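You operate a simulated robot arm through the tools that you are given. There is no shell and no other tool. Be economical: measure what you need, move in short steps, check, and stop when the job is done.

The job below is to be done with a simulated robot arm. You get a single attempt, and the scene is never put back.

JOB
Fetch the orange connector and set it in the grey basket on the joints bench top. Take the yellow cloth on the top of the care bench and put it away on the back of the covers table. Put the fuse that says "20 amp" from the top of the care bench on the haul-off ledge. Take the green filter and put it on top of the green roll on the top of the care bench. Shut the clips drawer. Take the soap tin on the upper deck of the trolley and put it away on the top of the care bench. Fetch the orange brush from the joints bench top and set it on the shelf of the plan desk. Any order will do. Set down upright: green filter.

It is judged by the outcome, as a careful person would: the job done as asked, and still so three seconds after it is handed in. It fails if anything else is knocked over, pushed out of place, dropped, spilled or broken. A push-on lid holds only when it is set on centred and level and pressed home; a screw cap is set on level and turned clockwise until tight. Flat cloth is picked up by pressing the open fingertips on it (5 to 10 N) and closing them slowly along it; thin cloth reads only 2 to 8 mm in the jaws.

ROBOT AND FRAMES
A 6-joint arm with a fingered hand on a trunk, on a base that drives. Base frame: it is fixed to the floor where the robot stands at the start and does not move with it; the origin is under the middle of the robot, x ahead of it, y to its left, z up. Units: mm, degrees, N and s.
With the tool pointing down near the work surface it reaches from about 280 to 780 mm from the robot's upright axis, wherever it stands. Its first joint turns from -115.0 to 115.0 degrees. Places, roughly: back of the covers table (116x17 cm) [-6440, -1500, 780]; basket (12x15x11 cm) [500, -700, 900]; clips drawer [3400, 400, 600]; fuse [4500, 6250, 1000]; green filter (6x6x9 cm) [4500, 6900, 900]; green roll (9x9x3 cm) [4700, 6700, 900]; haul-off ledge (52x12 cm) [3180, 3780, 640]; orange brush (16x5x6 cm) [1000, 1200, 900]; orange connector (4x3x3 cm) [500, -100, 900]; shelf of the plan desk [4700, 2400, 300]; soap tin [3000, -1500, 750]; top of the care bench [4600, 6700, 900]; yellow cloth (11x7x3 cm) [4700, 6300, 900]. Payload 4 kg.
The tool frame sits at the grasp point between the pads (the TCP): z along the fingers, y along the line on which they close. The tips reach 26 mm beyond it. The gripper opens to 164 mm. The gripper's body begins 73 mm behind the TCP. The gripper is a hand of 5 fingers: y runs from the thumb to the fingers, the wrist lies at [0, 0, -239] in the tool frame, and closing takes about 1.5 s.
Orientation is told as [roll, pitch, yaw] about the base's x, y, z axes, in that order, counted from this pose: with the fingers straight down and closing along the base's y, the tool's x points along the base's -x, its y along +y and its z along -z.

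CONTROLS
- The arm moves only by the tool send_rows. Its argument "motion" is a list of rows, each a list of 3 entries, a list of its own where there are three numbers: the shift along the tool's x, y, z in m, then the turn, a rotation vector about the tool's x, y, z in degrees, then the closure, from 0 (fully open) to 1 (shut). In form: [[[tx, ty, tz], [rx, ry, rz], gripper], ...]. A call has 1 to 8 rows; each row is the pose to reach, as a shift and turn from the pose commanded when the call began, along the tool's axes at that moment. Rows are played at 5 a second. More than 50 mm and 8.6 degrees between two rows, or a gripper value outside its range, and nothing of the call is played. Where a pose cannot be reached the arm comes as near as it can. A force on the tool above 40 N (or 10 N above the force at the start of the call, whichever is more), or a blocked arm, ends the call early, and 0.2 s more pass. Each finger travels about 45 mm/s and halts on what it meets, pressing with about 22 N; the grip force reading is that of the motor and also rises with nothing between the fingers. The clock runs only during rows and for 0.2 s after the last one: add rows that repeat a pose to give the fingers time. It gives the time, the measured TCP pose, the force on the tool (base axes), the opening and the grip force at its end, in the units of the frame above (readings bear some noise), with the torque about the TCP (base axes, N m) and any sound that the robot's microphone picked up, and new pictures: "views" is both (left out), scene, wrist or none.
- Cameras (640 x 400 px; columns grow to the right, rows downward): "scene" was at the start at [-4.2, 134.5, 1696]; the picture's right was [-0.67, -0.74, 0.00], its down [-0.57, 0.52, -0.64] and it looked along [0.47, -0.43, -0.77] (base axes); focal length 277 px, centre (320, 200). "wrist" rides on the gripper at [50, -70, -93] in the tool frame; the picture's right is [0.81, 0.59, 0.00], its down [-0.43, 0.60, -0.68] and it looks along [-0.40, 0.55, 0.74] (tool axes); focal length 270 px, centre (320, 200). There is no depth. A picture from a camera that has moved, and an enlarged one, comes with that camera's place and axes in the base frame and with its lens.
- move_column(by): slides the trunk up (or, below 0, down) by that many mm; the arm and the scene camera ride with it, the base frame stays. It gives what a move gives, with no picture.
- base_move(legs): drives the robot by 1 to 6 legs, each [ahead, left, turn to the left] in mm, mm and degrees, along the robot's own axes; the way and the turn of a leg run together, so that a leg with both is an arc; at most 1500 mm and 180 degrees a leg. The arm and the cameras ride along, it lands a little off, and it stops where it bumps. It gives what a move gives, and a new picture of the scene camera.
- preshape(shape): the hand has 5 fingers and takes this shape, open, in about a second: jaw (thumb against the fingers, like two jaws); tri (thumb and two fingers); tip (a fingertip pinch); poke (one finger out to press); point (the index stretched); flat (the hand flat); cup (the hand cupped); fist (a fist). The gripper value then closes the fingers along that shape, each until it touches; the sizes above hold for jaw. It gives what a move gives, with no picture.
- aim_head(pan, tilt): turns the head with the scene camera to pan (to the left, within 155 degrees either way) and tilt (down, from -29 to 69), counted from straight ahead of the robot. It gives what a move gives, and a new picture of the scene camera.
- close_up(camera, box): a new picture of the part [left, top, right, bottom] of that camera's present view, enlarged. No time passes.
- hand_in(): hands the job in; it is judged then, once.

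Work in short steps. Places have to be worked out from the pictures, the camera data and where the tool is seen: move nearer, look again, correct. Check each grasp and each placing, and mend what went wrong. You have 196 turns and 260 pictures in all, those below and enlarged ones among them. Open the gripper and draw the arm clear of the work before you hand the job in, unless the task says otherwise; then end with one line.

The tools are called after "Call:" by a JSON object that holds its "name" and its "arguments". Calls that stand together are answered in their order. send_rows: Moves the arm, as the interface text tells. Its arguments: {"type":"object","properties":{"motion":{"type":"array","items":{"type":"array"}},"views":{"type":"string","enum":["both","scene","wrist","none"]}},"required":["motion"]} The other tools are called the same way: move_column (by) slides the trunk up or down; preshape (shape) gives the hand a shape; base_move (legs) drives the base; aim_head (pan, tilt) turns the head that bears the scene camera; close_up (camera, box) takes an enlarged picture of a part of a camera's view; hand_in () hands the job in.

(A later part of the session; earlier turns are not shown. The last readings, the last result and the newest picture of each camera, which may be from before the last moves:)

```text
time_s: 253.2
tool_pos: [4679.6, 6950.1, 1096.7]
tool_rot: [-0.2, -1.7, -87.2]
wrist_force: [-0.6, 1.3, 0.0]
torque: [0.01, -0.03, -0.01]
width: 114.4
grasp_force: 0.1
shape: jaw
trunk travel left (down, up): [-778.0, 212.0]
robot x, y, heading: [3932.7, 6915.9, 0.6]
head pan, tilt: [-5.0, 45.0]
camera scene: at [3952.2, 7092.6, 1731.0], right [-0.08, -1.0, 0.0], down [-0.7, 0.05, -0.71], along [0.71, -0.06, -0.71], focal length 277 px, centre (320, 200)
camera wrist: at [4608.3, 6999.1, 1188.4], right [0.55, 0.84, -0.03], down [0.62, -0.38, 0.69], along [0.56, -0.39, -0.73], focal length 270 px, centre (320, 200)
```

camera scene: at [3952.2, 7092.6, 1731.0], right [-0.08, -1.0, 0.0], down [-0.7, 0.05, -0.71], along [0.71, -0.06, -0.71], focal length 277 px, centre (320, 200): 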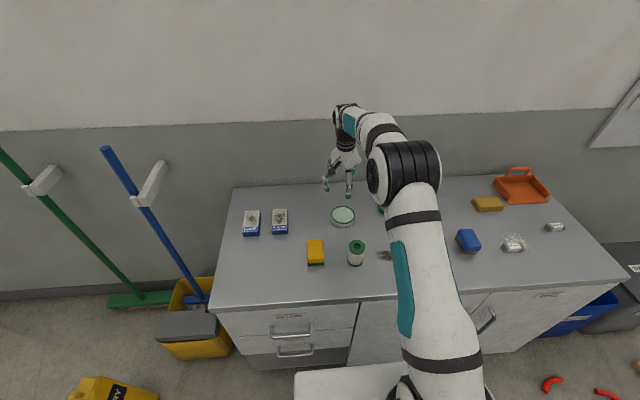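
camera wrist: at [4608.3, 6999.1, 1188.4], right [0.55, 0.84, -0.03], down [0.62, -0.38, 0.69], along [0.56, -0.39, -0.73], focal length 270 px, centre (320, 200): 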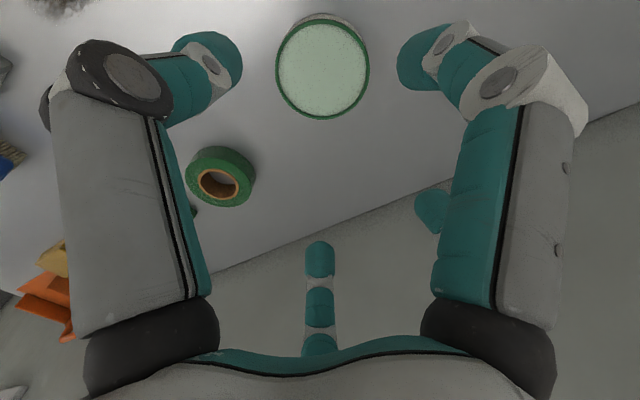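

Tin is down upright. Now the green filter at ≈[4463,6931]: I move above it.

Call:
{"name": "send_rows", "arguments": {"motion": [[[-0.002, -0.044, 0], [0, 0, 0], 0.2], [[-0.004, -0.088, 0], [0, 0, 0], 0.2], [[-0.006, -0.13, 0.0], [0, 0, 0], 0.2], [[-0.008, -0.175, 0.0], [0, 0, 0], 0.2], [[-0.008, -0.218, 0.0], [0, 0, 0], 0.2]], "views": "both"}}

```text
time_s: 254.4
tool_pos: [4461.6, 6930.4, 1097.7]
tool_rot: [0.1, -1.7, -87.2]
wrist_force: [-0.2, 0.2, 0.4]
torque: [0.01, -0.04, 0.0]
width: 130.9
grasp_force: 0.0
shape: jaw
trunk travel left (down, up): [-778.0, 212.0]
robot x, y, heading: [3933.5, 6912.0, 0.4]
head pan, tilt: [-5.0, 45.0]
camera scene: at [3950.8, 7092.5, 1731.1], right [-0.08, -1.0, 0.0], down [-0.7, 0.06, -0.71], along [0.71, -0.05, -0.71], focal length 277 px, centre (320, 200)
camera wrist: at [4389.8, 6979.4, 1188.1], right [0.55, 0.84, -0.02], down [0.61, -0.38, 0.69], along [0.57, -0.39, -0.72], focal length 270 px, centre (320, 200)
```

scene: 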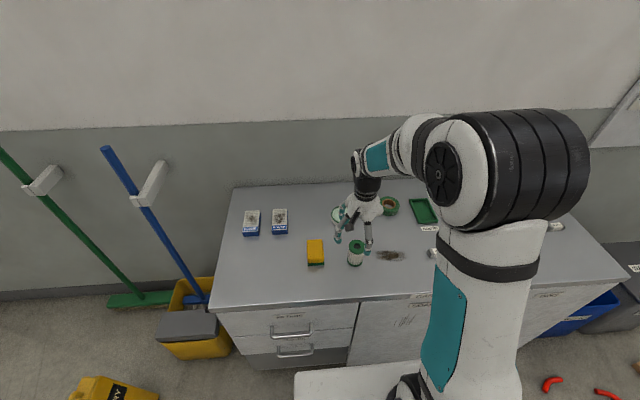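
wrist: 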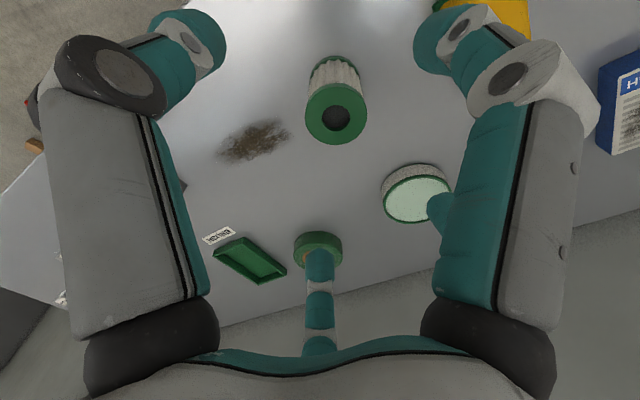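

Filter at ≈[4480,6931], top z≈978. I centre and descend around its upper part.

Call:
{"name": "send_rows", "arguments": {"motion": [[[0.001, 0.018, 0.03], [0, 0, 0], 0.2], [[0.001, 0.018, 0.07], [0, 0, 0], 0.2], [[0.001, 0.018, 0.1], [0, 0, 0], 0.2]], "views": "both"}}

```text
time_s: 255.2
tool_pos: [4481.0, 6927.9, 995.9]
tool_rot: [-0.2, -1.7, -87.2]
wrist_force: [0.3, 0.8, -0.3]
torque: [-0.03, -0.01, 0.0]
width: 131.2
grasp_force: 0.0
shape: jaw
trunk travel left (down, up): [-778.0, 212.0]
robot x, y, heading: [3933.9, 6916.5, 0.6]
head pan, tilt: [-5.0, 45.0]
camera scene: at [3953.6, 7092.6, 1731.1], right [-0.08, -1.0, 0.0], down [-0.71, 0.05, -0.71], along [0.7, -0.06, -0.71], focal length 277 px, centre (320, 200)
camera wrist: at [4408.4, 6977.6, 1087.3], right [0.55, 0.84, -0.03], down [0.62, -0.38, 0.69], along [0.57, -0.39, -0.73], focal length 270 px, centre (320, 200)
```

scene: 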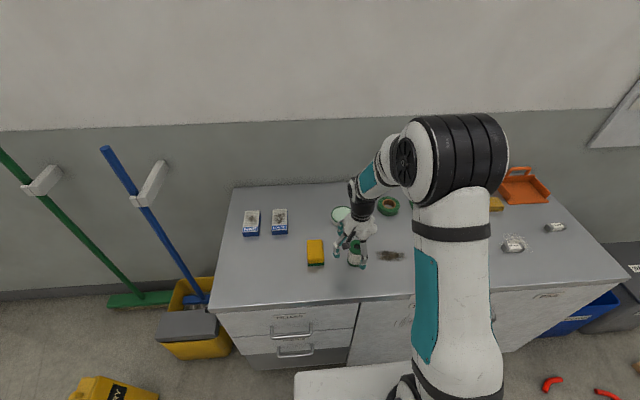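
wrist: 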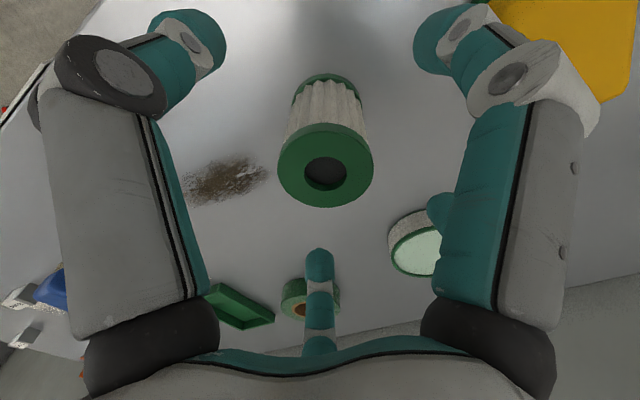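

Scale change suggests the top is at z≈951, so centre ≈[4493,6925]. I correct and descend a bit more.

Call:
{"name": "send_rows", "arguments": {"motion": [[[-0.003, 0.011, 0.015], [0, 0, 0], 0.2], [[-0.003, 0.011, 0.035], [0, 0, 0], 0.2]], "views": "wrist"}}

```text
time_s: 255.8
tool_pos: [4491.5, 6926.5, 961.1]
tool_rot: [-0.1, -1.7, -87.2]
wrist_force: [0.4, -0.2, -0.1]
torque: [-0.02, -0.01, 0.01]
width: 130.8
grasp_force: 0.0
shape: jaw
trunk travel left (down, up): [-778.0, 212.0]
robot x, y, heading: [3933.3, 6912.8, 0.5]
head pan, tilt: [-5.0, 45.0]
camera wrist: at [4419.6, 6974.8, 1052.8], right [0.55, 0.84, -0.03], down [0.62, -0.38, 0.69], along [0.57, -0.39, -0.72], focal length 270 px, centre (320, 200)
```

wrist: 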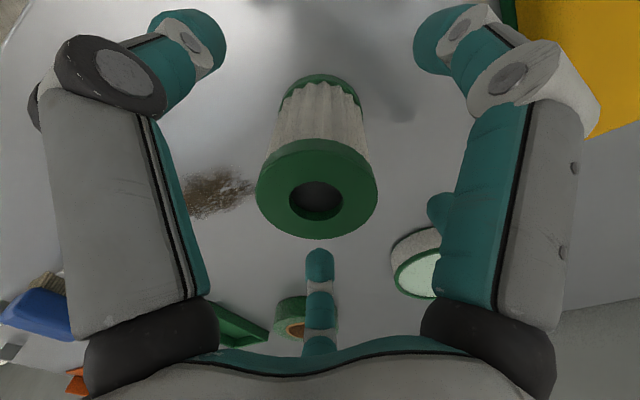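

Well centred (top ≈957). I descend 24 mm and close.

Call:
{"name": "send_rows", "arguments": {"motion": [[[0, -0.003, 0.012], [0, 0, 0], 0.2], [[0, -0.003, 0.024], [0, 0, 0], 0.2], [[0, -0.003, 0.024], [0, 0, 0], 0.4], [[0, -0.003, 0.024], [0, 0, 0], 0.6], [[0, -0.003, 0.024], [0, 0, 0], 0.8], [[0, -0.003, 0.024], [0, 0, 0], 1], [[0, -0.003, 0.024], [0, 0, 0], 1]], "views": "wrist"}}

```text
time_s: 257.4
tool_pos: [4488.2, 6923.8, 937.9]
tool_rot: [-0.2, -1.7, -87.2]
wrist_force: [0.8, -0.2, -0.3]
torque: [0.02, 0.0, 0.01]
width: 49.4
grasp_force: 15.5
shape: jaw
trunk travel left (down, up): [-778.0, 212.0]
robot x, y, heading: [3934.9, 6915.4, 0.5]
head pan, tilt: [-5.0, 45.0]
camera wrist: at [4416.9, 6973.8, 1028.5], right [0.55, 0.84, -0.03], down [0.62, -0.38, 0.69], along [0.57, -0.39, -0.72], focal length 270 px, centre (320, 200)
```

wrist: 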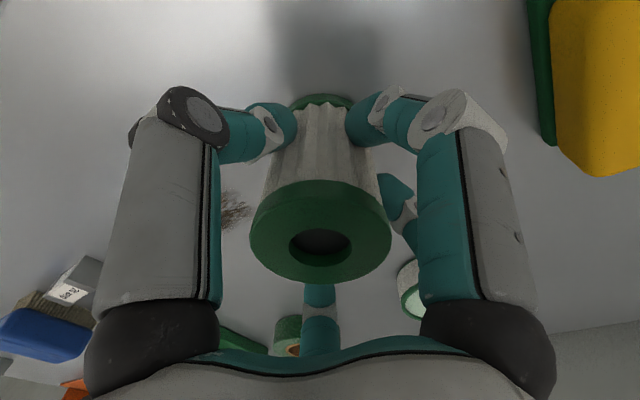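

Call:
{"name": "send_rows", "arguments": {"motion": [[[0, 0, 0], [0, 0, 0], 1], [[0, 0, -0.03], [0, 0, 0], 1], [[0, 0, -0.07], [0, 0, 0], 1], [[0, 0, -0.11], [0, 0, 0], 1], [[0, 0, -0.15], [0, 0, 0], 1]], "views": "both"}}

```text
time_s: 258.6
tool_pos: [4488.6, 6928.6, 1086.0]
tool_rot: [-0.2, -1.6, -87.3]
wrist_force: [0.3, -0.1, 1.0]
torque: [0.03, 0.01, 0.01]
width: 49.1
grasp_force: 21.6
shape: jaw
trunk travel left (down, up): [-778.0, 212.0]
robot x, y, heading: [3931.4, 6914.2, 0.6]
head pan, tilt: [-5.0, 45.0]
camera scene: at [3951.8, 7092.6, 1731.1], right [-0.08, -1.0, 0.0], down [-0.7, 0.05, -0.71], along [0.71, -0.05, -0.71], focal length 277 px, centre (320, 200)
camera wrist: at [4417.1, 6977.9, 1177.5], right [0.55, 0.84, -0.03], down [0.62, -0.38, 0.69], along [0.57, -0.39, -0.73], focal length 270 px, centre (320, 200)
```

scene: 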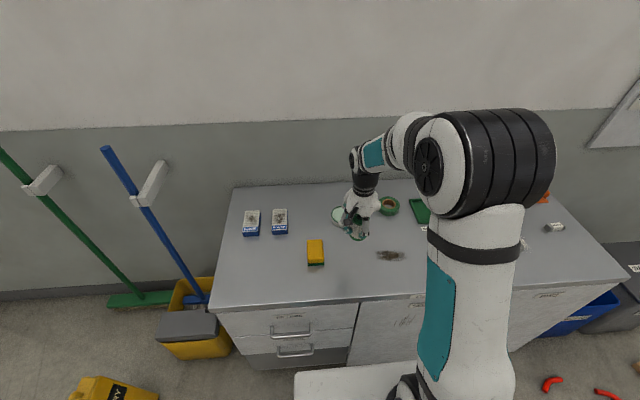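
wrist: 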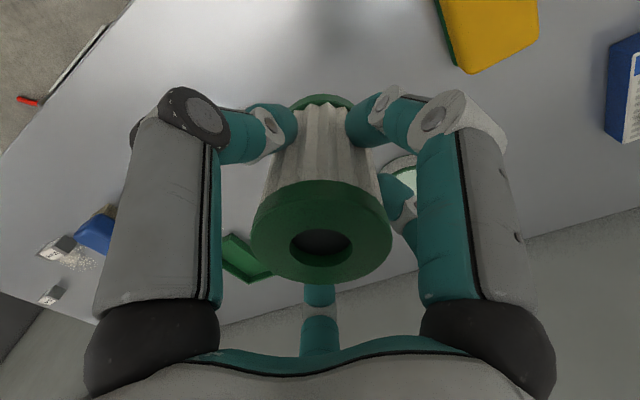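

Filter is held straight. Roll estimated at ≈[4727,6745], top z≈897. I shift the base right 150 and ahead 25, then move above the roll.

Call:
{"name": "base_move", "arguments": {"legs": [[0, -150, 0], [25, 0, 0]]}}

```text
time_s: 260.4
tool_pos: [4517.7, 6775.7, 1084.2]
tool_rot: [-0.3, -1.7, -87.4]
wrist_force: [-0.1, -0.3, -1.5]
torque: [0.02, 0.03, 0.01]
width: 48.7
grasp_force: 22.5
shape: jaw
trunk travel left (down, up): [-778.0, 212.0]
robot x, y, heading: [3961.4, 6762.5, 0.4]
head pan, tilt: [-5.0, 45.0]
camera scene: at [3982.0, 6940.5, 1731.1], right [-0.08, -1.0, 0.0], down [-0.71, 0.06, -0.71], along [0.7, -0.06, -0.71], focal length 277 px, centre (320, 200)
```

scene: 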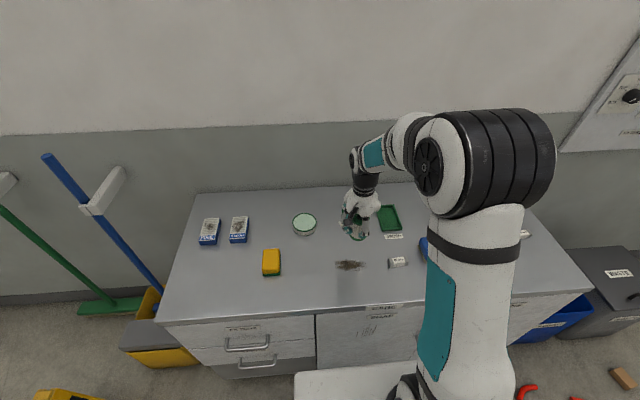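

Call:
{"name": "send_rows", "arguments": {"motion": [[[-0.01, 0.04, 0], [0, 0, 0], 1], [[-0.02, 0.08, 0], [0, 0, 0], 1], [[-0.03, 0.12, 0.0], [0, 0, 0], 1], [[-0.039, 0.15, 0], [0, 0, 0], 1]], "views": "both"}}

```text
time_s: 261.4
tool_pos: [4667.8, 6741.1, 1084.9]
tool_rot: [-0.2, -1.6, -87.4]
wrist_force: [0.6, 0.3, -0.5]
torque: [0.03, 0.0, 0.02]
width: 48.9
grasp_force: 21.7
shape: jaw
trunk travel left (down, up): [-778.0, 212.0]
robot x, y, heading: [3956.7, 6761.2, 0.3]
head pan, tilt: [-5.0, 45.0]
camera scene: at [3980.5, 6940.5, 1731.1], right [-0.08, -1.0, 0.0], down [-0.71, 0.06, -0.71], along [0.7, -0.06, -0.71], focal length 277 px, centre (320, 200)
camera wrist: at [4596.8, 6790.5, 1177.2], right [0.55, 0.83, -0.03], down [0.62, -0.38, 0.69], along [0.56, -0.4, -0.73], focal length 270 px, centre (320, 200)
```

scene: 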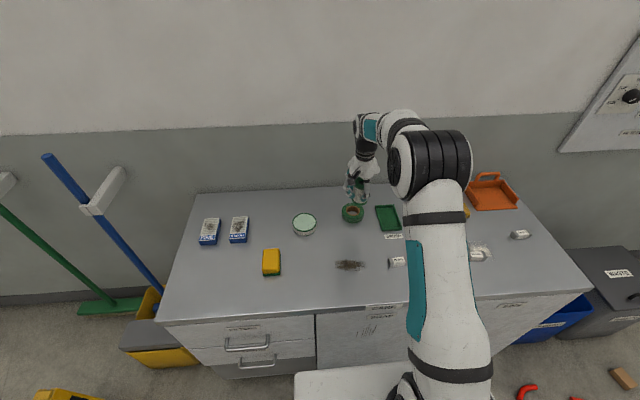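
wrist: 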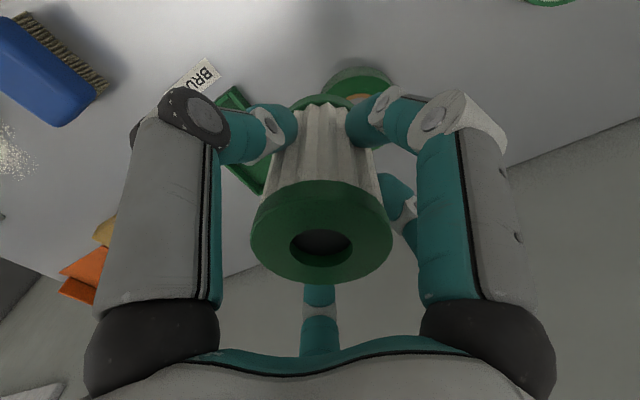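

Call:
{"name": "close_up", "arguments": {"camera": "scene", "box": [280, 165, 408, 245]}}

```text
5.00 times, centred on (344, 205) of scene
camera zoom: at [3980.5, 6940.5, 1731.1], right [-0.08, -1.0, 0.0], down [-0.71, 0.06, -0.71], along [0.7, -0.06, -0.71], focal length 1385 px, centre (200, 175)
```

zoom: 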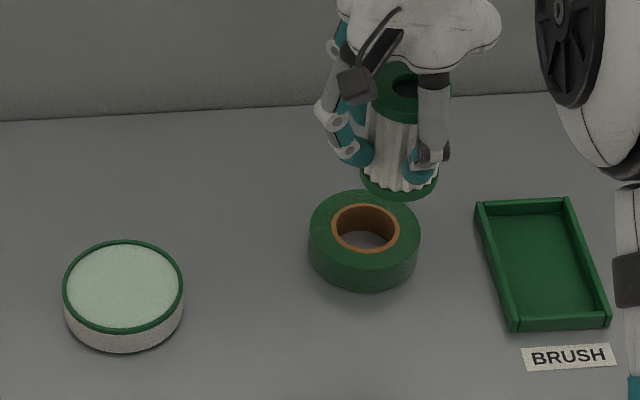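

Roll centre refined to ≈[4720,6746], top ≈900–907. I move over it and lower to TCP z≈1000.

Call:
{"name": "send_rows", "arguments": {"motion": [[[0.001, 0.026, 0.0], [0, 0, 0], 1], [[0.003, 0.052, 0.02], [0, 0, 0], 1], [[0.003, 0.052, 0.05], [0, 0, 0], 1], [[0.003, 0.052, 0.08], [0, 0, 0], 1]], "views": "both"}}

Call:
{"name": "close_up", "arguments": {"camera": "scene", "box": [304, 170, 400, 230]}}

```text
time_s: 262.4
tool_pos: [4721.8, 6744.1, 1004.6]
tool_rot: [-0.1, -1.7, -87.4]
wrist_force: [-0.1, 0.1, -0.4]
torque: [0.0, 0.02, -0.01]
width: 48.7
grasp_force: 22.0
shape: jaw
trunk travel left (down, up): [-778.0, 212.0]
robot x, y, heading: [3961.1, 6765.8, 0.3]
head pan, tilt: [-5.0, 45.0]
camera scene: at [3980.7, 6940.8, 1731.1], right [-0.08, -1.0, 0.0], down [-0.71, 0.06, -0.71], along [0.7, -0.06, -0.71], focal length 277 px, centre (320, 200)
camera wrist: at [4650.2, 6793.1, 1096.0], right [0.55, 0.83, -0.03], down [0.62, -0.38, 0.69], along [0.56, -0.4, -0.72], focal length 270 px, centre (320, 200)
```

scene: 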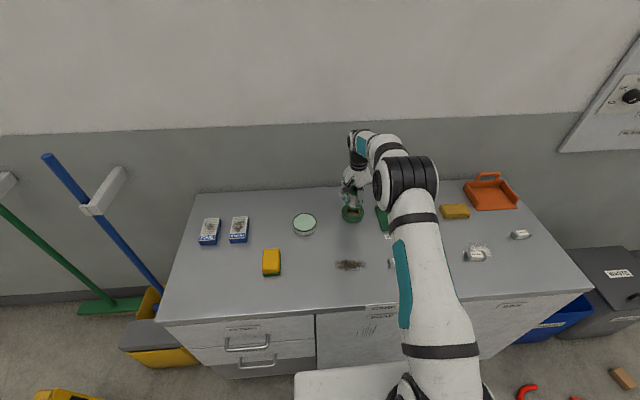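
wrist: 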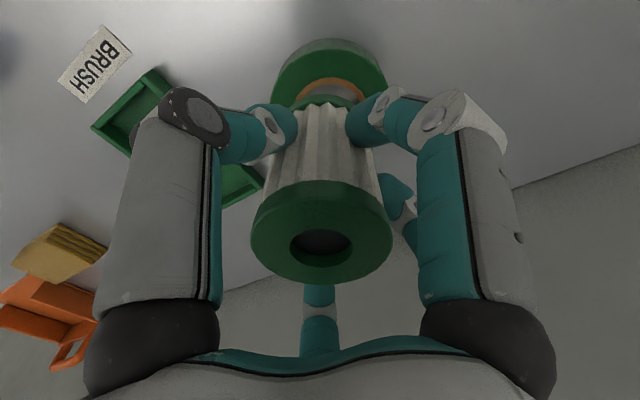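

```text
6.67 times, centred on (352, 200) of scene
camera zoom: at [3980.7, 6940.8, 1731.1], right [-0.08, -1.0, 0.0], down [-0.71, 0.06, -0.71], along [0.7, -0.06, -0.71], focal length 1847 px, centre (107, 200)
```

zoom: 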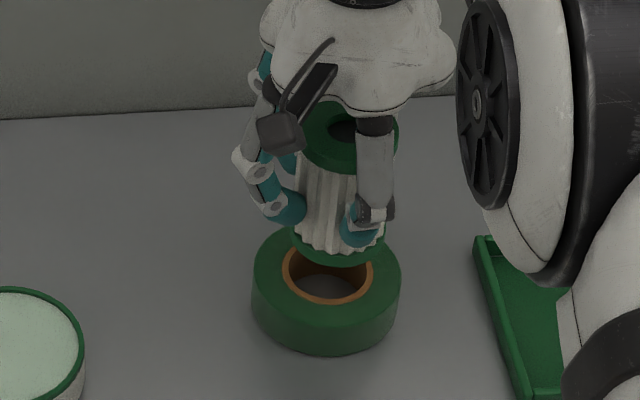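

Alignment is close; filter needs ~+4 mm in y. I correct and lower gently until contact.

Call:
{"name": "send_rows", "arguments": {"motion": [[[0.004, 0, 0.01], [0, 0, 0], 1], [[0.004, 0, 0.018], [0, 0, 0], 1], [[0.004, 0, 0.024], [0, 0, 0], 1], [[0.004, 0, 0.028], [0, 0, 0], 1]], "views": "wrist"}}

Call:
{"name": "close_up", "arguments": {"camera": "scene", "box": [304, 170, 400, 230]}}

```text
time_s: 263.4
tool_pos: [4719.1, 6746.7, 977.5]
tool_rot: [-0.2, -1.7, -87.4]
wrist_force: [-0.9, 0.4, -1.7]
torque: [0.02, 0.0, -0.04]
width: 48.8
grasp_force: 21.8
shape: jaw
trunk travel left (down, up): [-778.0, 212.0]
robot x, y, heading: [3962.3, 6762.5, 0.6]
head pan, tilt: [-5.0, 45.0]
camera wrist: at [4648.1, 6797.5, 1068.8], right [0.55, 0.83, -0.03], down [0.62, -0.38, 0.69], along [0.56, -0.4, -0.73], focal length 270 px, centre (320, 200)
```

wrist: 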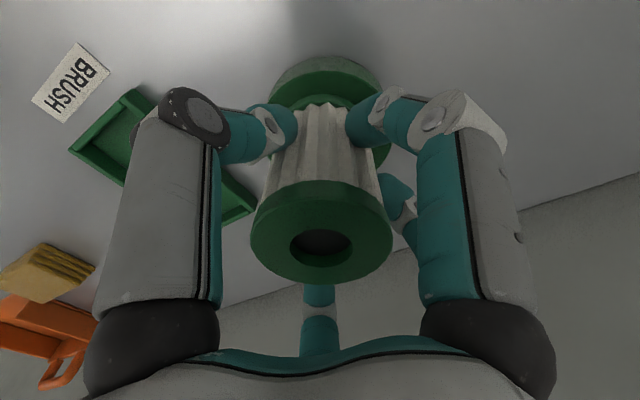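

```text
6.67 times, centred on (352, 200) of scene
camera zoom: at [3979.9, 6940.8, 1731.1], right [-0.08, -1.0, 0.0], down [-0.7, 0.06, -0.71], along [0.7, -0.06, -0.71], focal length 1847 px, centre (107, 200)
```

zoom: 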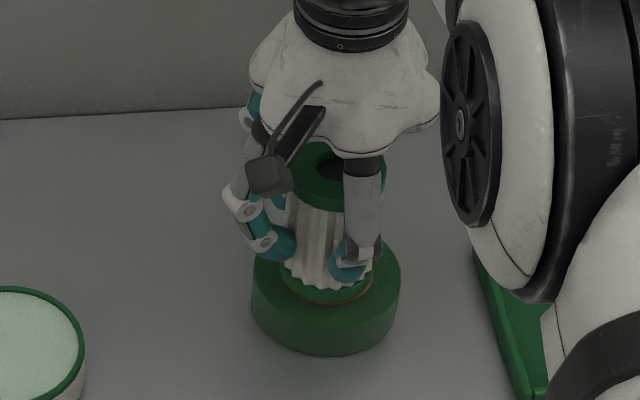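

Looks aligned. I lower in fine steps to contact.

Call:
{"name": "send_rows", "arguments": {"motion": [[[0, 0, 0.003], [0, 0, 0], 1], [[0, 0, 0.006], [0, 0, 0], 1], [[0, 0, 0.009], [0, 0, 0], 1], [[0, 0, 0.012], [0, 0, 0], 1], [[0, 0, 0.015], [0, 0, 0], 1]], "views": "wrist"}}

Call:
{"name": "close_up", "arguments": {"camera": "scene", "box": [312, 175, 392, 225]}}

```text
time_s: 264.6
tool_pos: [4718.8, 6747.0, 966.4]
tool_rot: [0.2, -1.7, -87.4]
wrist_force: [-0.4, 0.3, 13.8]
torque: [0.11, 0.08, 0.02]
width: 49.0
grasp_force: 21.7
shape: jaw
trunk travel left (down, up): [-778.0, 212.0]
robot x, y, heading: [3958.7, 6761.2, 0.2]
head pan, tilt: [-5.0, 45.0]
camera wrist: at [4648.0, 6797.2, 1057.0], right [0.55, 0.83, -0.02], down [0.61, -0.38, 0.69], along [0.57, -0.4, -0.72], focal length 270 px, centre (320, 200)
```

wrist: 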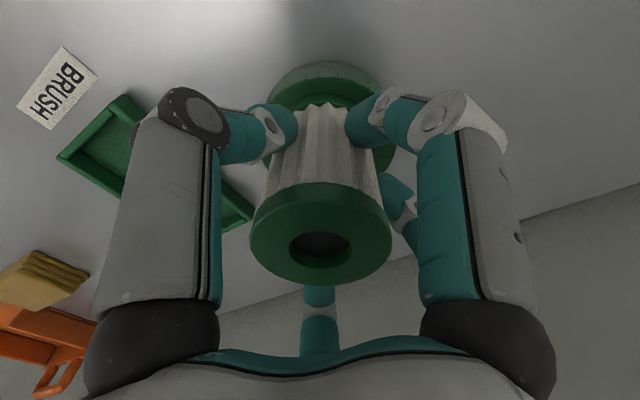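

```text
8.00 times, centred on (352, 200) of scene
camera zoom: at [3978.0, 6940.7, 1731.4], right [-0.08, -1.0, 0.0], down [-0.7, 0.06, -0.71], along [0.71, -0.06, -0.71], focal length 2216 px, centre (64, 200)
```

zoom: 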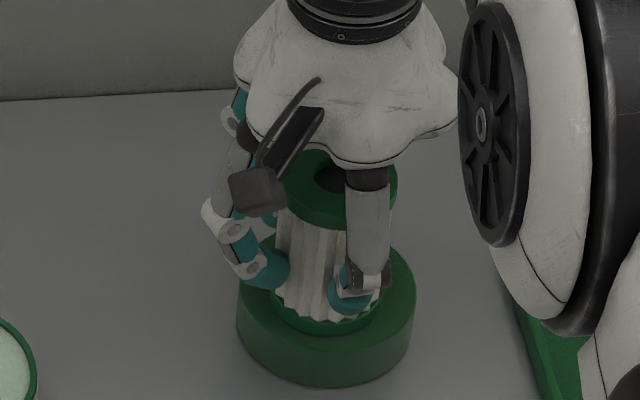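

Call:
{"name": "close_up", "arguments": {"camera": "wrist", "box": [248, 50, 408, 150]}}

```text
4.00 times, centred on (328, 100) of wrist
camera zoom: at [4648.0, 6797.2, 1057.0], right [0.55, 0.83, -0.02], down [0.61, -0.38, 0.69], along [0.57, -0.4, -0.72], focal length 1081 px, centre (288, 600)
```

zoom: 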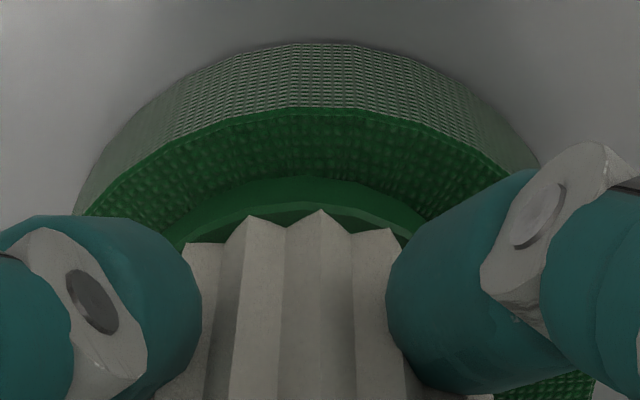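

The filter's rim is concentric with the roll. I release gently and rise.

Call:
{"name": "send_rows", "arguments": {"motion": [[[0, 0, -0.001], [0, 0, 0], 0.75], [[0, 0, -0.001], [0, 0, 0], 0.6], [[0, 0, -0.001], [0, 0, 0], 0.45], [[0, 0, -0.001], [0, 0, 0], 0.4], [[0, 0, -0.03], [0, 0, 0], 0.4], [[0, 0, -0.07], [0, 0, 0], 0.4], [[0, 0, -0.11], [0, 0, 0], 0.4], [[0, 0, -0.15], [0, 0, 0], 0.4]], "views": "both"}}

```text
time_s: 266.4
tool_pos: [4720.2, 6752.9, 1111.9]
tool_rot: [-0.1, -1.6, -87.4]
wrist_force: [-0.2, -0.1, -0.1]
torque: [0.01, 0.01, 0.01]
width: 97.6
grasp_force: 0.0
shape: jaw
trunk travel left (down, up): [-778.0, 212.0]
robot x, y, heading: [3962.6, 6761.3, 0.1]
head pan, tilt: [-5.0, 45.0]
camera scene: at [3979.0, 6940.8, 1731.1], right [-0.08, -1.0, 0.0], down [-0.7, 0.06, -0.71], along [0.7, -0.06, -0.71], focal length 277 px, centre (320, 200)
camera wrist: at [4648.3, 6802.3, 1203.4], right [0.55, 0.83, -0.03], down [0.62, -0.38, 0.69], along [0.56, -0.4, -0.73], focal length 270 px, centre (320, 200)
```

scene: 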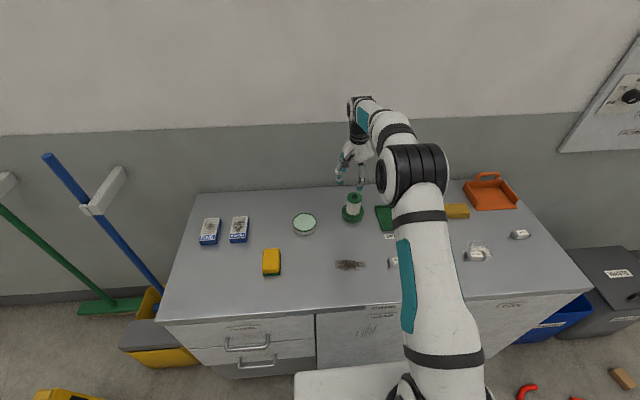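
wrist: 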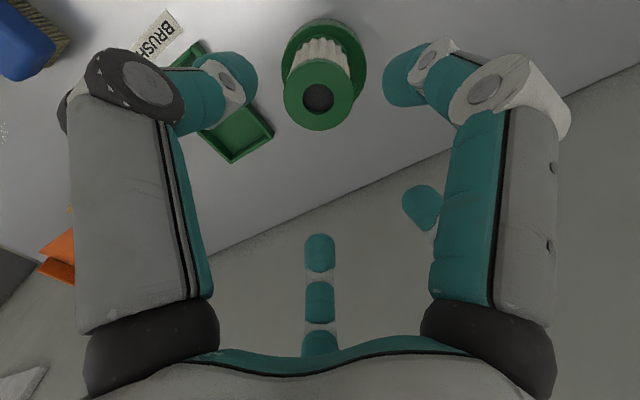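

Filter stands upright on the roll. Next the 20 amp fuse: I move above it, turning the hand so it closes along the fuse's length (y), away from the blue brush.

Call:
{"name": "send_rows", "arguments": {"motion": [[[-0.016, -0.032, 0], [0, 0, -8], 0.3], [[-0.032, -0.064, 0], [0, 0, -16], 0.3], [[-0.048, -0.096, 0], [0, 0, -24], 0.3], [[-0.064, -0.128, 0], [0, 0, -32], 0.3], [[-0.08, -0.16, 0], [0, 0, -40], 0.3], [[-0.096, -0.192, 0], [0, 0, -48], 0.3], [[-0.113, -0.225, 0], [0, 0, -56], 0.3], [[-0.113, -0.225, 0], [0, 0, -64], 0.3]], "views": "none"}}

Call:
{"name": "send_rows", "arguments": {"motion": [[[0, 0, 0], [0, 0, -8], 0.3], [[0, 0, 0.02], [0, 0, -16], 0.3], [[0, 0, 0.05], [0, 0, -23], 0.3]], "views": "both"}}

```text
time_s: 268.2
tool_pos: [4501.6, 6630.8, 1116.2]
tool_rot: [-1.6, -0.7, -23.3]
wrist_force: [-0.6, 0.4, -0.1]
torque: [-0.02, 0.0, -0.01]
width: 114.3
grasp_force: 0.0
shape: jaw
trunk travel left (down, up): [-778.0, 212.0]
robot x, y, heading: [3959.4, 6764.4, 0.3]
head pan, tilt: [-5.0, 45.0]
```

```text
time_s: 269.0
tool_pos: [4502.5, 6629.6, 1067.1]
tool_rot: [-1.7, 0.2, -0.3]
wrist_force: [0.9, 0.3, -0.1]
torque: [-0.02, 0.04, 0.01]
width: 114.4
grasp_force: 0.1
shape: jaw
trunk travel left (down, up): [-778.0, 212.0]
robot x, y, heading: [3963.9, 6759.3, 0.5]
head pan, tilt: [-5.0, 45.0]
camera scene: at [3980.6, 6940.6, 1731.2], right [-0.08, -1.0, 0.0], down [-0.71, 0.06, -0.71], along [0.7, -0.06, -0.71], focal length 277 px, centre (320, 200)
camera wrist: at [4450.6, 6562.2, 1161.9], right [-0.81, 0.59, -0.02], down [0.44, 0.61, 0.66], along [0.4, 0.52, -0.75], focal length 270 px, centre (320, 200)
```

scene: 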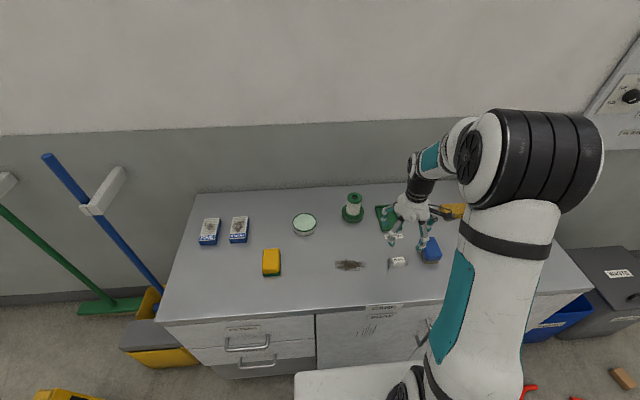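
wrist: 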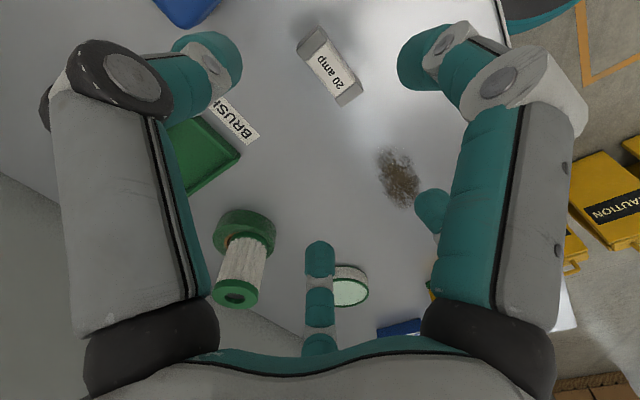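

Fuse centre ≈[4488,6624]. I centre and descend, closely watching force.

Call:
{"name": "send_rows", "arguments": {"motion": [[[0.014, -0.006, 0.03], [0, 0, 0], 0.3], [[0.014, -0.006, 0.07], [0, 0, 0], 0.3], [[0.014, -0.006, 0.11], [0, 0, 0], 0.3], [[0.014, -0.006, 0.14], [0, 0, 0], 0.3]], "views": "wrist"}}

```text
time_s: 270.0
tool_pos: [4486.8, 6620.5, 926.7]
tool_rot: [-1.6, 0.1, -0.4]
wrist_force: [-0.4, 0.0, 0.3]
torque: [0.01, 0.02, 0.0]
width: 114.6
grasp_force: 0.1
shape: jaw
trunk travel left (down, up): [-778.0, 212.0]
robot x, y, heading: [3963.1, 6763.0, 0.5]
head pan, tilt: [-5.0, 45.0]
camera wrist: at [4435.5, 6552.6, 1021.3], right [-0.8, 0.59, -0.02], down [0.44, 0.61, 0.66], along [0.4, 0.52, -0.75], focal length 270 px, centre (320, 200)
```

wrist: 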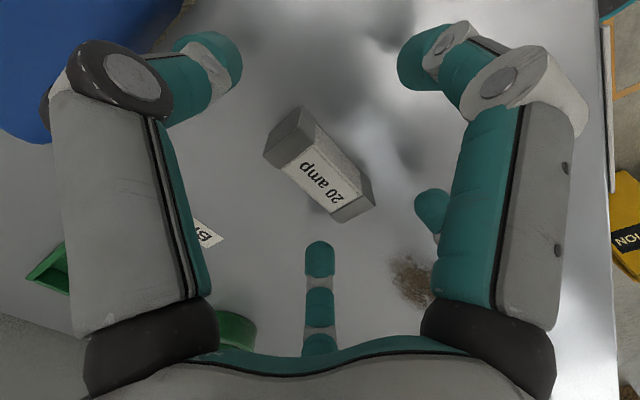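

Call:
{"name": "send_rows", "arguments": {"motion": [[[0, 0, 0.008], [0, 0, 0], 0.3], [[0, 0, 0.015], [0, 0, 0], 0.3], [[0, 0, 0.015], [0, 0, 0], 0.5], [[0, 0, 0.015], [0, 0, 0], 0.7], [[0, 0, 0.014], [0, 0, 0], 0.9], [[0, 0, 0.014], [0, 0, 0], 1], [[0, 0, 0.014], [0, 0, 0], 1]], "views": "wrist"}}

```text
time_s: 271.6
tool_pos: [4486.1, 6617.4, 914.3]
tool_rot: [-1.8, 0.1, -0.4]
wrist_force: [-0.5, -0.6, -0.5]
torque: [-0.04, -0.03, 0.0]
width: 43.6
grasp_force: 1.8
shape: jaw
trunk travel left (down, up): [-778.0, 212.0]
robot x, y, heading: [3961.1, 6759.6, 0.3]
head pan, tilt: [-5.0, 45.0]
camera wrist: at [4434.3, 6550.9, 1008.6], right [-0.8, 0.59, -0.02], down [0.44, 0.61, 0.66], along [0.4, 0.52, -0.75], focal length 270 px, centre (320, 200)
```

wrist: 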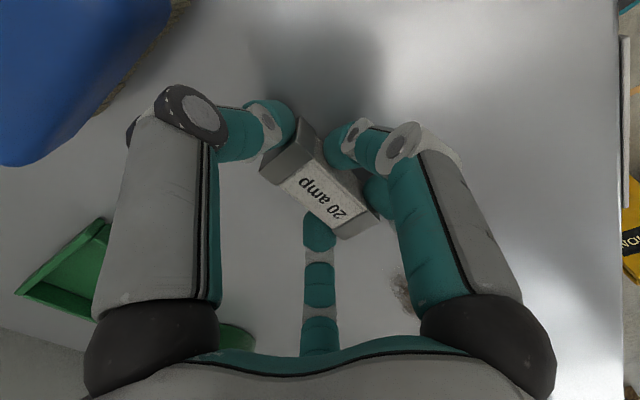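

Call:
{"name": "send_rows", "arguments": {"motion": [[[0, 0, 0], [0, 0, 0], 1], [[0, 0, 0], [0, 0, 0], 1], [[0, 0, 0], [0, 0, 0], 1], [[0, 0, -0.03], [0, 0, 0], 1], [[0, 0, -0.07], [0, 0, 0], 1], [[0, 0, -0.11], [0, 0, 0], 1]], "views": "both"}}

```text
time_s: 273.0
tool_pos: [4484.5, 6620.0, 1024.7]
tool_rot: [-1.6, 0.3, -0.5]
wrist_force: [-0.5, -0.3, -0.5]
torque: [-0.05, 0.02, 0.03]
width: 36.1
grasp_force: 21.9
shape: jaw
trunk travel left (down, up): [-778.0, 212.0]
robot x, y, heading: [3961.0, 6766.8, 0.1]
head pan, tilt: [-5.0, 45.0]
camera scene: at [3978.7, 6941.2, 1731.0], right [-0.08, -1.0, 0.0], down [-0.7, 0.06, -0.71], along [0.7, -0.06, -0.71], focal length 277 px, centre (320, 200)
camera wrist: at [4432.8, 6552.9, 1120.0], right [-0.8, 0.59, -0.02], down [0.44, 0.61, 0.66], along [0.4, 0.52, -0.75], focal length 270 px, centre (320, 200)
```

scene: 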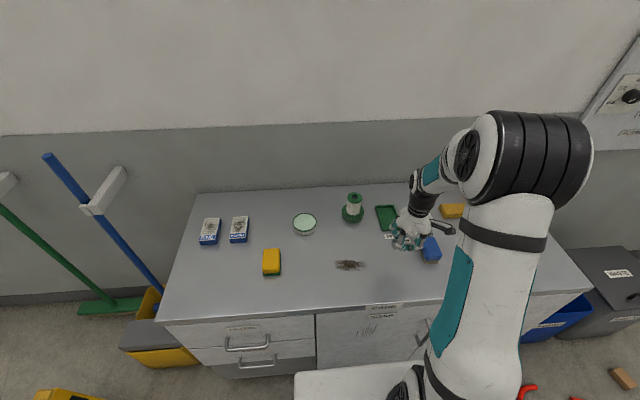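
wrist: 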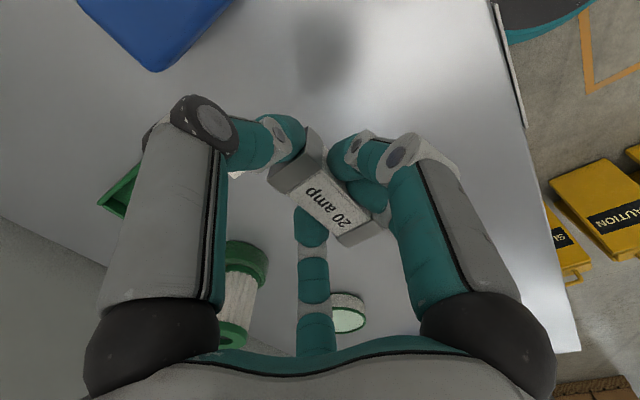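

Fuse firmly held. I lift more, then drive back down the aisle past the machine toward its front.

Call:
{"name": "send_rows", "arguments": {"motion": [[[0, 0, -0.045], [0, 0, 0], 1], [[0, 0, -0.09], [0, 0, 0], 1]], "views": "none"}}

Call:
{"name": "base_move", "arguments": {"legs": [[-250, 0, 0], [0, 0, -90], [1500, 0, 0], [386, 0, 0], [0, 240, 0], [1500, 0, 0]]}}

```text
time_s: 273.6
tool_pos: [4483.4, 6622.5, 1114.5]
tool_rot: [-1.7, 0.1, -0.4]
wrist_force: [-0.4, 0.3, -0.2]
torque: [-0.02, 0.0, -0.03]
width: 36.0
grasp_force: 22.4
shape: jaw
trunk travel left (down, up): [-778.0, 212.0]
robot x, y, heading: [3959.4, 6758.6, 0.4]
head pan, tilt: [-5.0, 45.0]
```

```text
time_s: 296.7
tool_pos: [3854.8, 2854.4, 1114.0]
tool_rot: [-1.6, 0.1, -90.2]
wrist_force: [0.3, 0.1, -1.2]
torque: [0.02, 0.02, 0.01]
width: 35.9
grasp_force: 21.9
shape: jaw
trunk travel left (down, up): [-778.0, 212.0]
robot x, y, heading: [3988.1, 3376.0, -89.2]
head pan, tilt: [-5.0, 45.0]
camera scene: at [4168.8, 3359.1, 1731.1], right [-1.0, 0.08, 0.0], down [0.05, 0.71, -0.71], along [-0.05, -0.7, -0.71], focal length 277 px, centre (320, 200)
```

scene: 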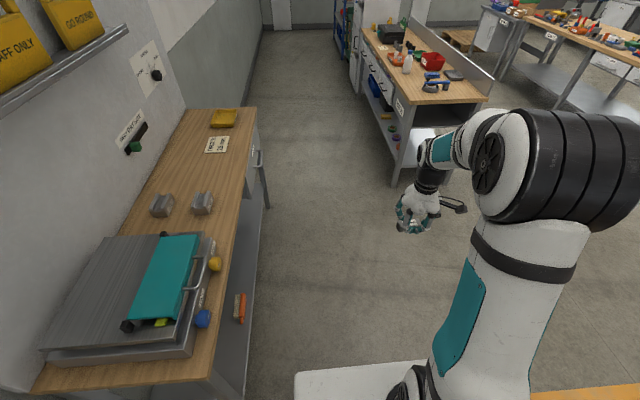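

Call:
{"name": "base_move", "arguments": {"legs": [[650, 0, 0], [0, -800, 0], [0, 0, 179]]}}

Call:
{"name": "aim_head", "arguments": {"pan": 0, "tilt": 35}}

```text
time_s: 311.5
tool_pos: [3335.8, 3250.4, 1113.9]
tool_rot: [-1.7, 0.0, 90.3]
wrist_force: [0.1, -0.4, -0.8]
torque: [0.02, -0.03, -0.01]
width: 35.8
grasp_force: 21.9
shape: jaw
trunk travel left (down, up): [-778.0, 212.0]
robot x, y, heading: [3204.5, 2727.9, 91.1]
head pan, tilt: [-5.0, 45.0]
camera scene: at [3021.8, 2743.8, 1731.1], right [1.0, -0.07, 0.0], down [-0.05, -0.71, -0.71], along [0.05, 0.71, -0.71], focal length 277 px, centre (320, 200)
```

scene: 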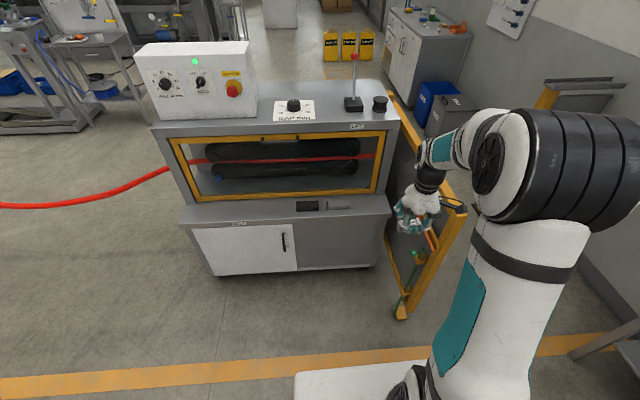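

```text
time_s: 312.2
tool_pos: [3335.9, 3250.0, 1114.4]
tool_rot: [-1.6, 0.1, 90.2]
wrist_force: [-0.8, 0.3, -1.1]
torque: [-0.01, 0.0, -0.01]
width: 35.6
grasp_force: 22.2
shape: jaw
trunk travel left (down, up): [-778.0, 212.0]
robot x, y, heading: [3204.6, 2722.0, 90.9]
head pan, tilt: [0.0, 35.0]
camera scene: at [3014.7, 2750.7, 1745.9], right [1.0, 0.02, 0.0], down [0.01, -0.57, -0.82], along [-0.01, 0.82, -0.57], focal length 277 px, centre (320, 200)
```

scene: 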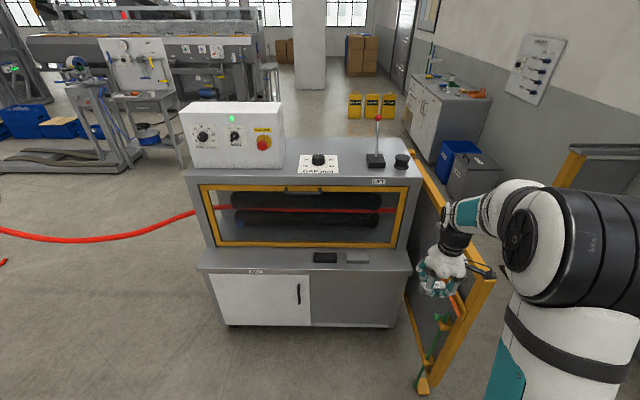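

Call:
{"name": "close_up", "arguments": {"camera": "scene", "box": [190, 170, 446, 330]}}

```text
2.50 times, centred on (318, 250) of scene
camera zoom: at [3014.7, 2750.7, 1745.9], right [1.0, 0.02, 0.0], down [0.01, -0.57, -0.82], along [-0.01, 0.82, -0.57], focal length 692 px, centre (325, 75)
```

zoom: 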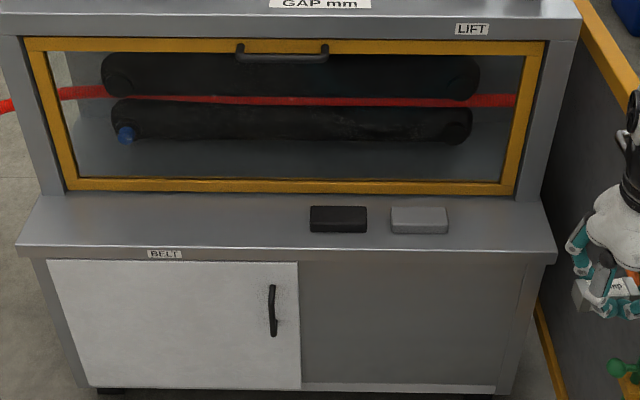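

The ledge below the window (z≈640, y≈3725–3877) holds two pads; its right end (x≈3290–3460) is free, so I'll put the fuse at ≈[3350,3785]. I lower the trunk, tilt the hand 15° forward and approach.

Call:
{"name": "move_column", "arguments": {"by": -390}}

Call:
{"name": "send_rows", "arguments": {"motion": [[[0, 0, 0], [0, -8, 0], 1], [[0, 0, 0], [0, -15, 0], 1]], "views": "none"}}

Call:
{"name": "base_move", "arguments": {"legs": [[0, 54, -1], [370, 0, 0]]}}

```text
time_s: 315.9
tool_pos: [3335.2, 3250.4, 724.2]
tool_rot: [-1.7, 0.1, 90.2]
wrist_force: [0.4, -0.1, 0.0]
torque: [0.02, 0.01, 0.03]
width: 35.6
grasp_force: 22.2
shape: jaw
trunk travel left (down, up): [-388.0, 602.0]
robot x, y, heading: [3202.1, 2728.3, 91.0]
head pan, tilt: [0.0, 35.0]
```

```text
time_s: 316.6
tool_pos: [3335.9, 3250.3, 723.9]
tool_rot: [-1.8, -15.1, 90.7]
wrist_force: [0.9, 0.6, -1.0]
torque: [-0.05, 0.01, 0.04]
width: 35.7
grasp_force: 21.6
shape: jaw
trunk travel left (down, up): [-388.0, 602.0]
robot x, y, heading: [3200.7, 2728.0, 91.1]
head pan, tilt: [0.0, 35.0]
```

```text
time_s: 319.5
tool_pos: [3291.9, 3617.0, 724.2]
tool_rot: [-1.8, -14.9, 89.5]
wrist_force: [-0.4, 0.4, -0.8]
torque: [0.03, -0.04, -0.01]
width: 36.0
grasp_force: 22.0
shape: jaw
trunk travel left (down, up): [-388.0, 602.0]
robot x, y, heading: [3148.8, 3093.7, 89.8]
head pan, tilt: [0.0, 35.0]
camera scene: at [2960.8, 3123.6, 1355.9], right [1.0, 0.0, 0.0], down [0.0, -0.57, -0.82], along [0.0, 0.82, -0.57], focal length 277 px, centre (320, 200)
```

scene: 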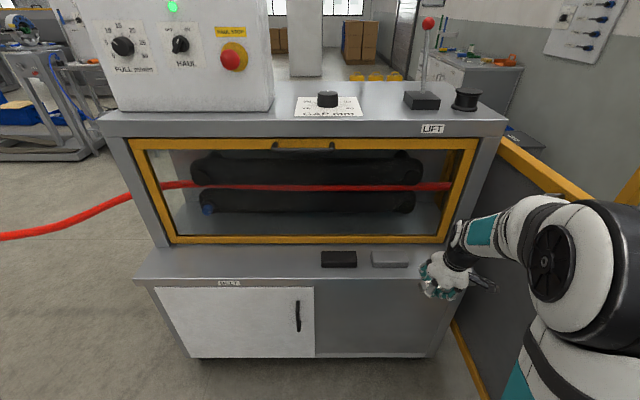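

Ledge right end is x≈3398 and the grey pad ends ≈3258; I aim for x≈3335, y≈3785. I move over the ledge.

Call:
{"name": "send_rows", "arguments": {"motion": [[[-0.04, -0.011, 0.011], [0, 0, 0], 1], [[-0.08, -0.022, 0.022], [0, 0, 0], 1], [[-0.12, -0.033, 0.033], [0, 0, 0], 1], [[-0.16, -0.043, 0.043], [0, 0, 0], 1]], "views": "both"}}

Call:
{"name": "close_up", "arguments": {"camera": "scene", "box": [320, 190, 512, 310]}}

```text
time_s: 320.5
tool_pos: [3338.4, 3784.0, 726.7]
tool_rot: [-1.8, -14.8, 89.6]
wrist_force: [-0.8, -0.6, -0.8]
torque: [-0.06, -0.01, 0.02]
width: 35.5
grasp_force: 21.8
shape: jaw
trunk travel left (down, up): [-388.0, 602.0]
robot x, y, heading: [3147.9, 3095.6, 89.8]
head pan, tilt: [0.0, 35.0]
camera scene: at [2960.8, 3123.7, 1355.9], right [1.0, 0.0, 0.0], down [0.0, -0.57, -0.82], along [0.0, 0.82, -0.57], focal length 277 px, centre (320, 200)
camera wrist: at [3403.2, 3709.2, 805.5], right [-0.59, -0.77, -0.23], down [-0.61, 0.25, 0.75], along [-0.52, 0.58, -0.62], focal length 270 px, centre (320, 200)
```

scene: 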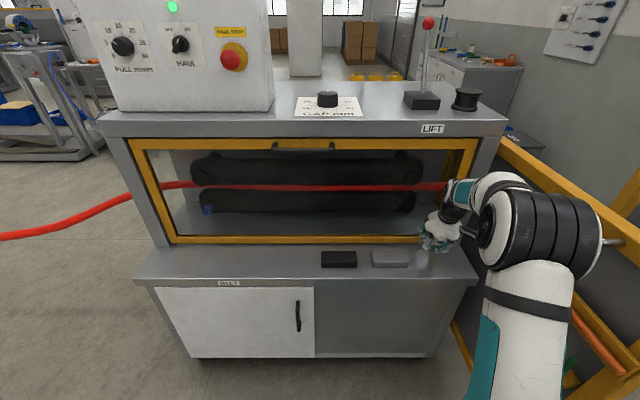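
wrist: 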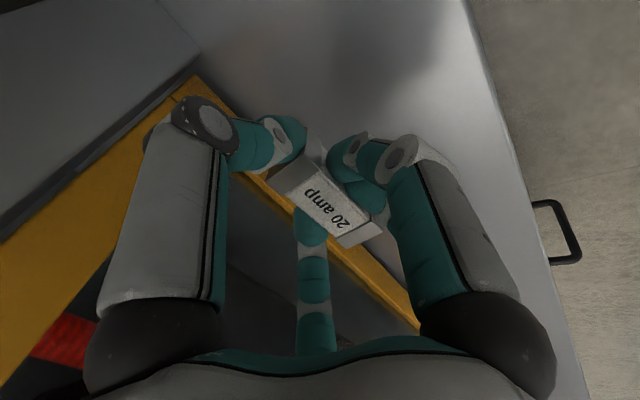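

```text
3.33 times, centred on (416, 250) of scene
camera zoom: at [2960.8, 3123.7, 1355.9], right [1.0, 0.0, 0.0], down [0.0, -0.57, -0.82], along [0.0, 0.82, -0.57], focal length 923 px, centre (0, 33)
```

zoom: 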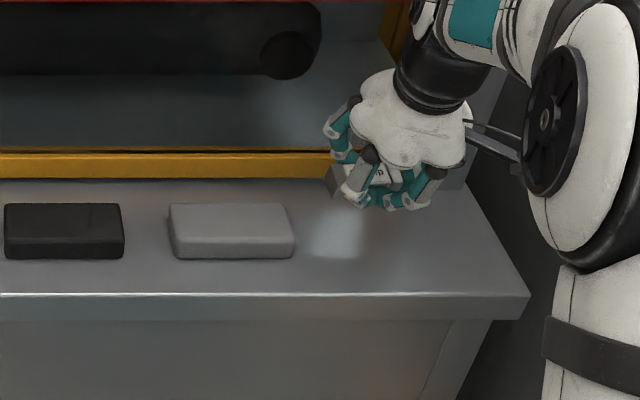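

Well placed; I shift 20 mm right to centre the gap and lower to contact.

Call:
{"name": "send_rows", "arguments": {"motion": [[[0.004, -0.02, 0.016], [0, 0, 0], 1], [[0.007, -0.02, 0.028], [0, 0, 0], 1], [[0.009, -0.02, 0.035], [0, 0, 0], 1], [[0.0103, -0.02, 0.0386], [0, 0, 0], 1], [[0.0114, -0.02, 0.0425], [0, 0, 0], 1], [[0.0124, -0.02, 0.0464], [0, 0, 0], 1], [[0.0135, -0.02, 0.05], [0, 0, 0], 1], [[0.0145, -0.02, 0.054], [0, 0, 0], 1]], "views": "wrist"}}

Call:
{"name": "close_up", "arguments": {"camera": "scene", "box": [320, 190, 512, 310]}}

```text
time_s: 322.3
tool_pos: [3357.9, 3782.3, 672.2]
tool_rot: [-2.1, -15.0, 89.6]
wrist_force: [1.5, -1.7, 12.0]
torque: [-0.05, 0.05, 0.03]
width: 35.4
grasp_force: 21.8
shape: jaw
trunk travel left (down, up): [-388.0, 602.0]
robot x, y, heading: [3148.3, 3097.4, 90.0]
head pan, tilt: [0.0, 35.0]
camera wrist: at [3424.4, 3707.2, 750.8], right [-0.59, -0.77, -0.23], down [-0.62, 0.25, 0.75], along [-0.52, 0.58, -0.62], focal length 270 px, centre (320, 200)
```

wrist: 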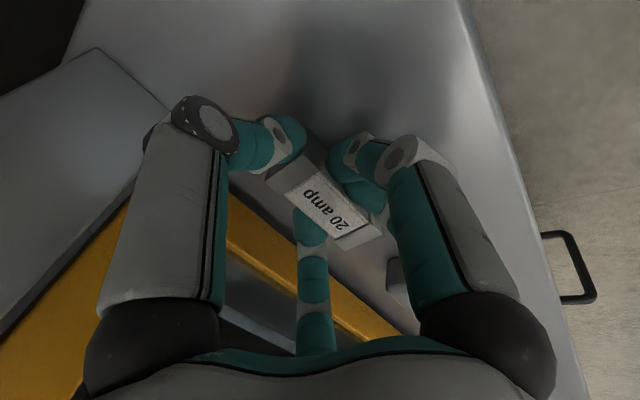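

```text
3.33 times, centred on (416, 250) of scene
camera zoom: at [2960.6, 3122.6, 1356.2], right [1.0, 0.0, 0.0], down [0.0, -0.57, -0.82], along [0.0, 0.82, -0.57], focal length 923 px, centre (0, 33)
```

zoom: 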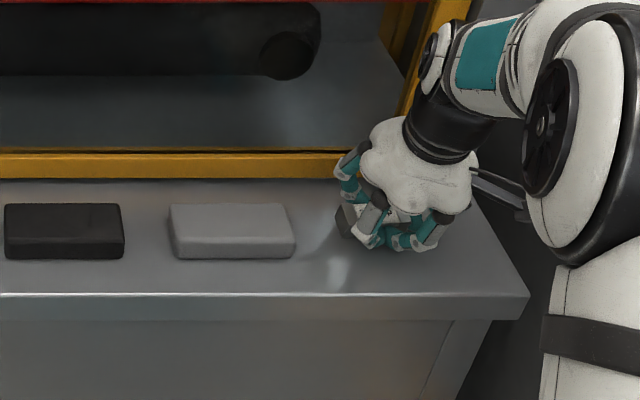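

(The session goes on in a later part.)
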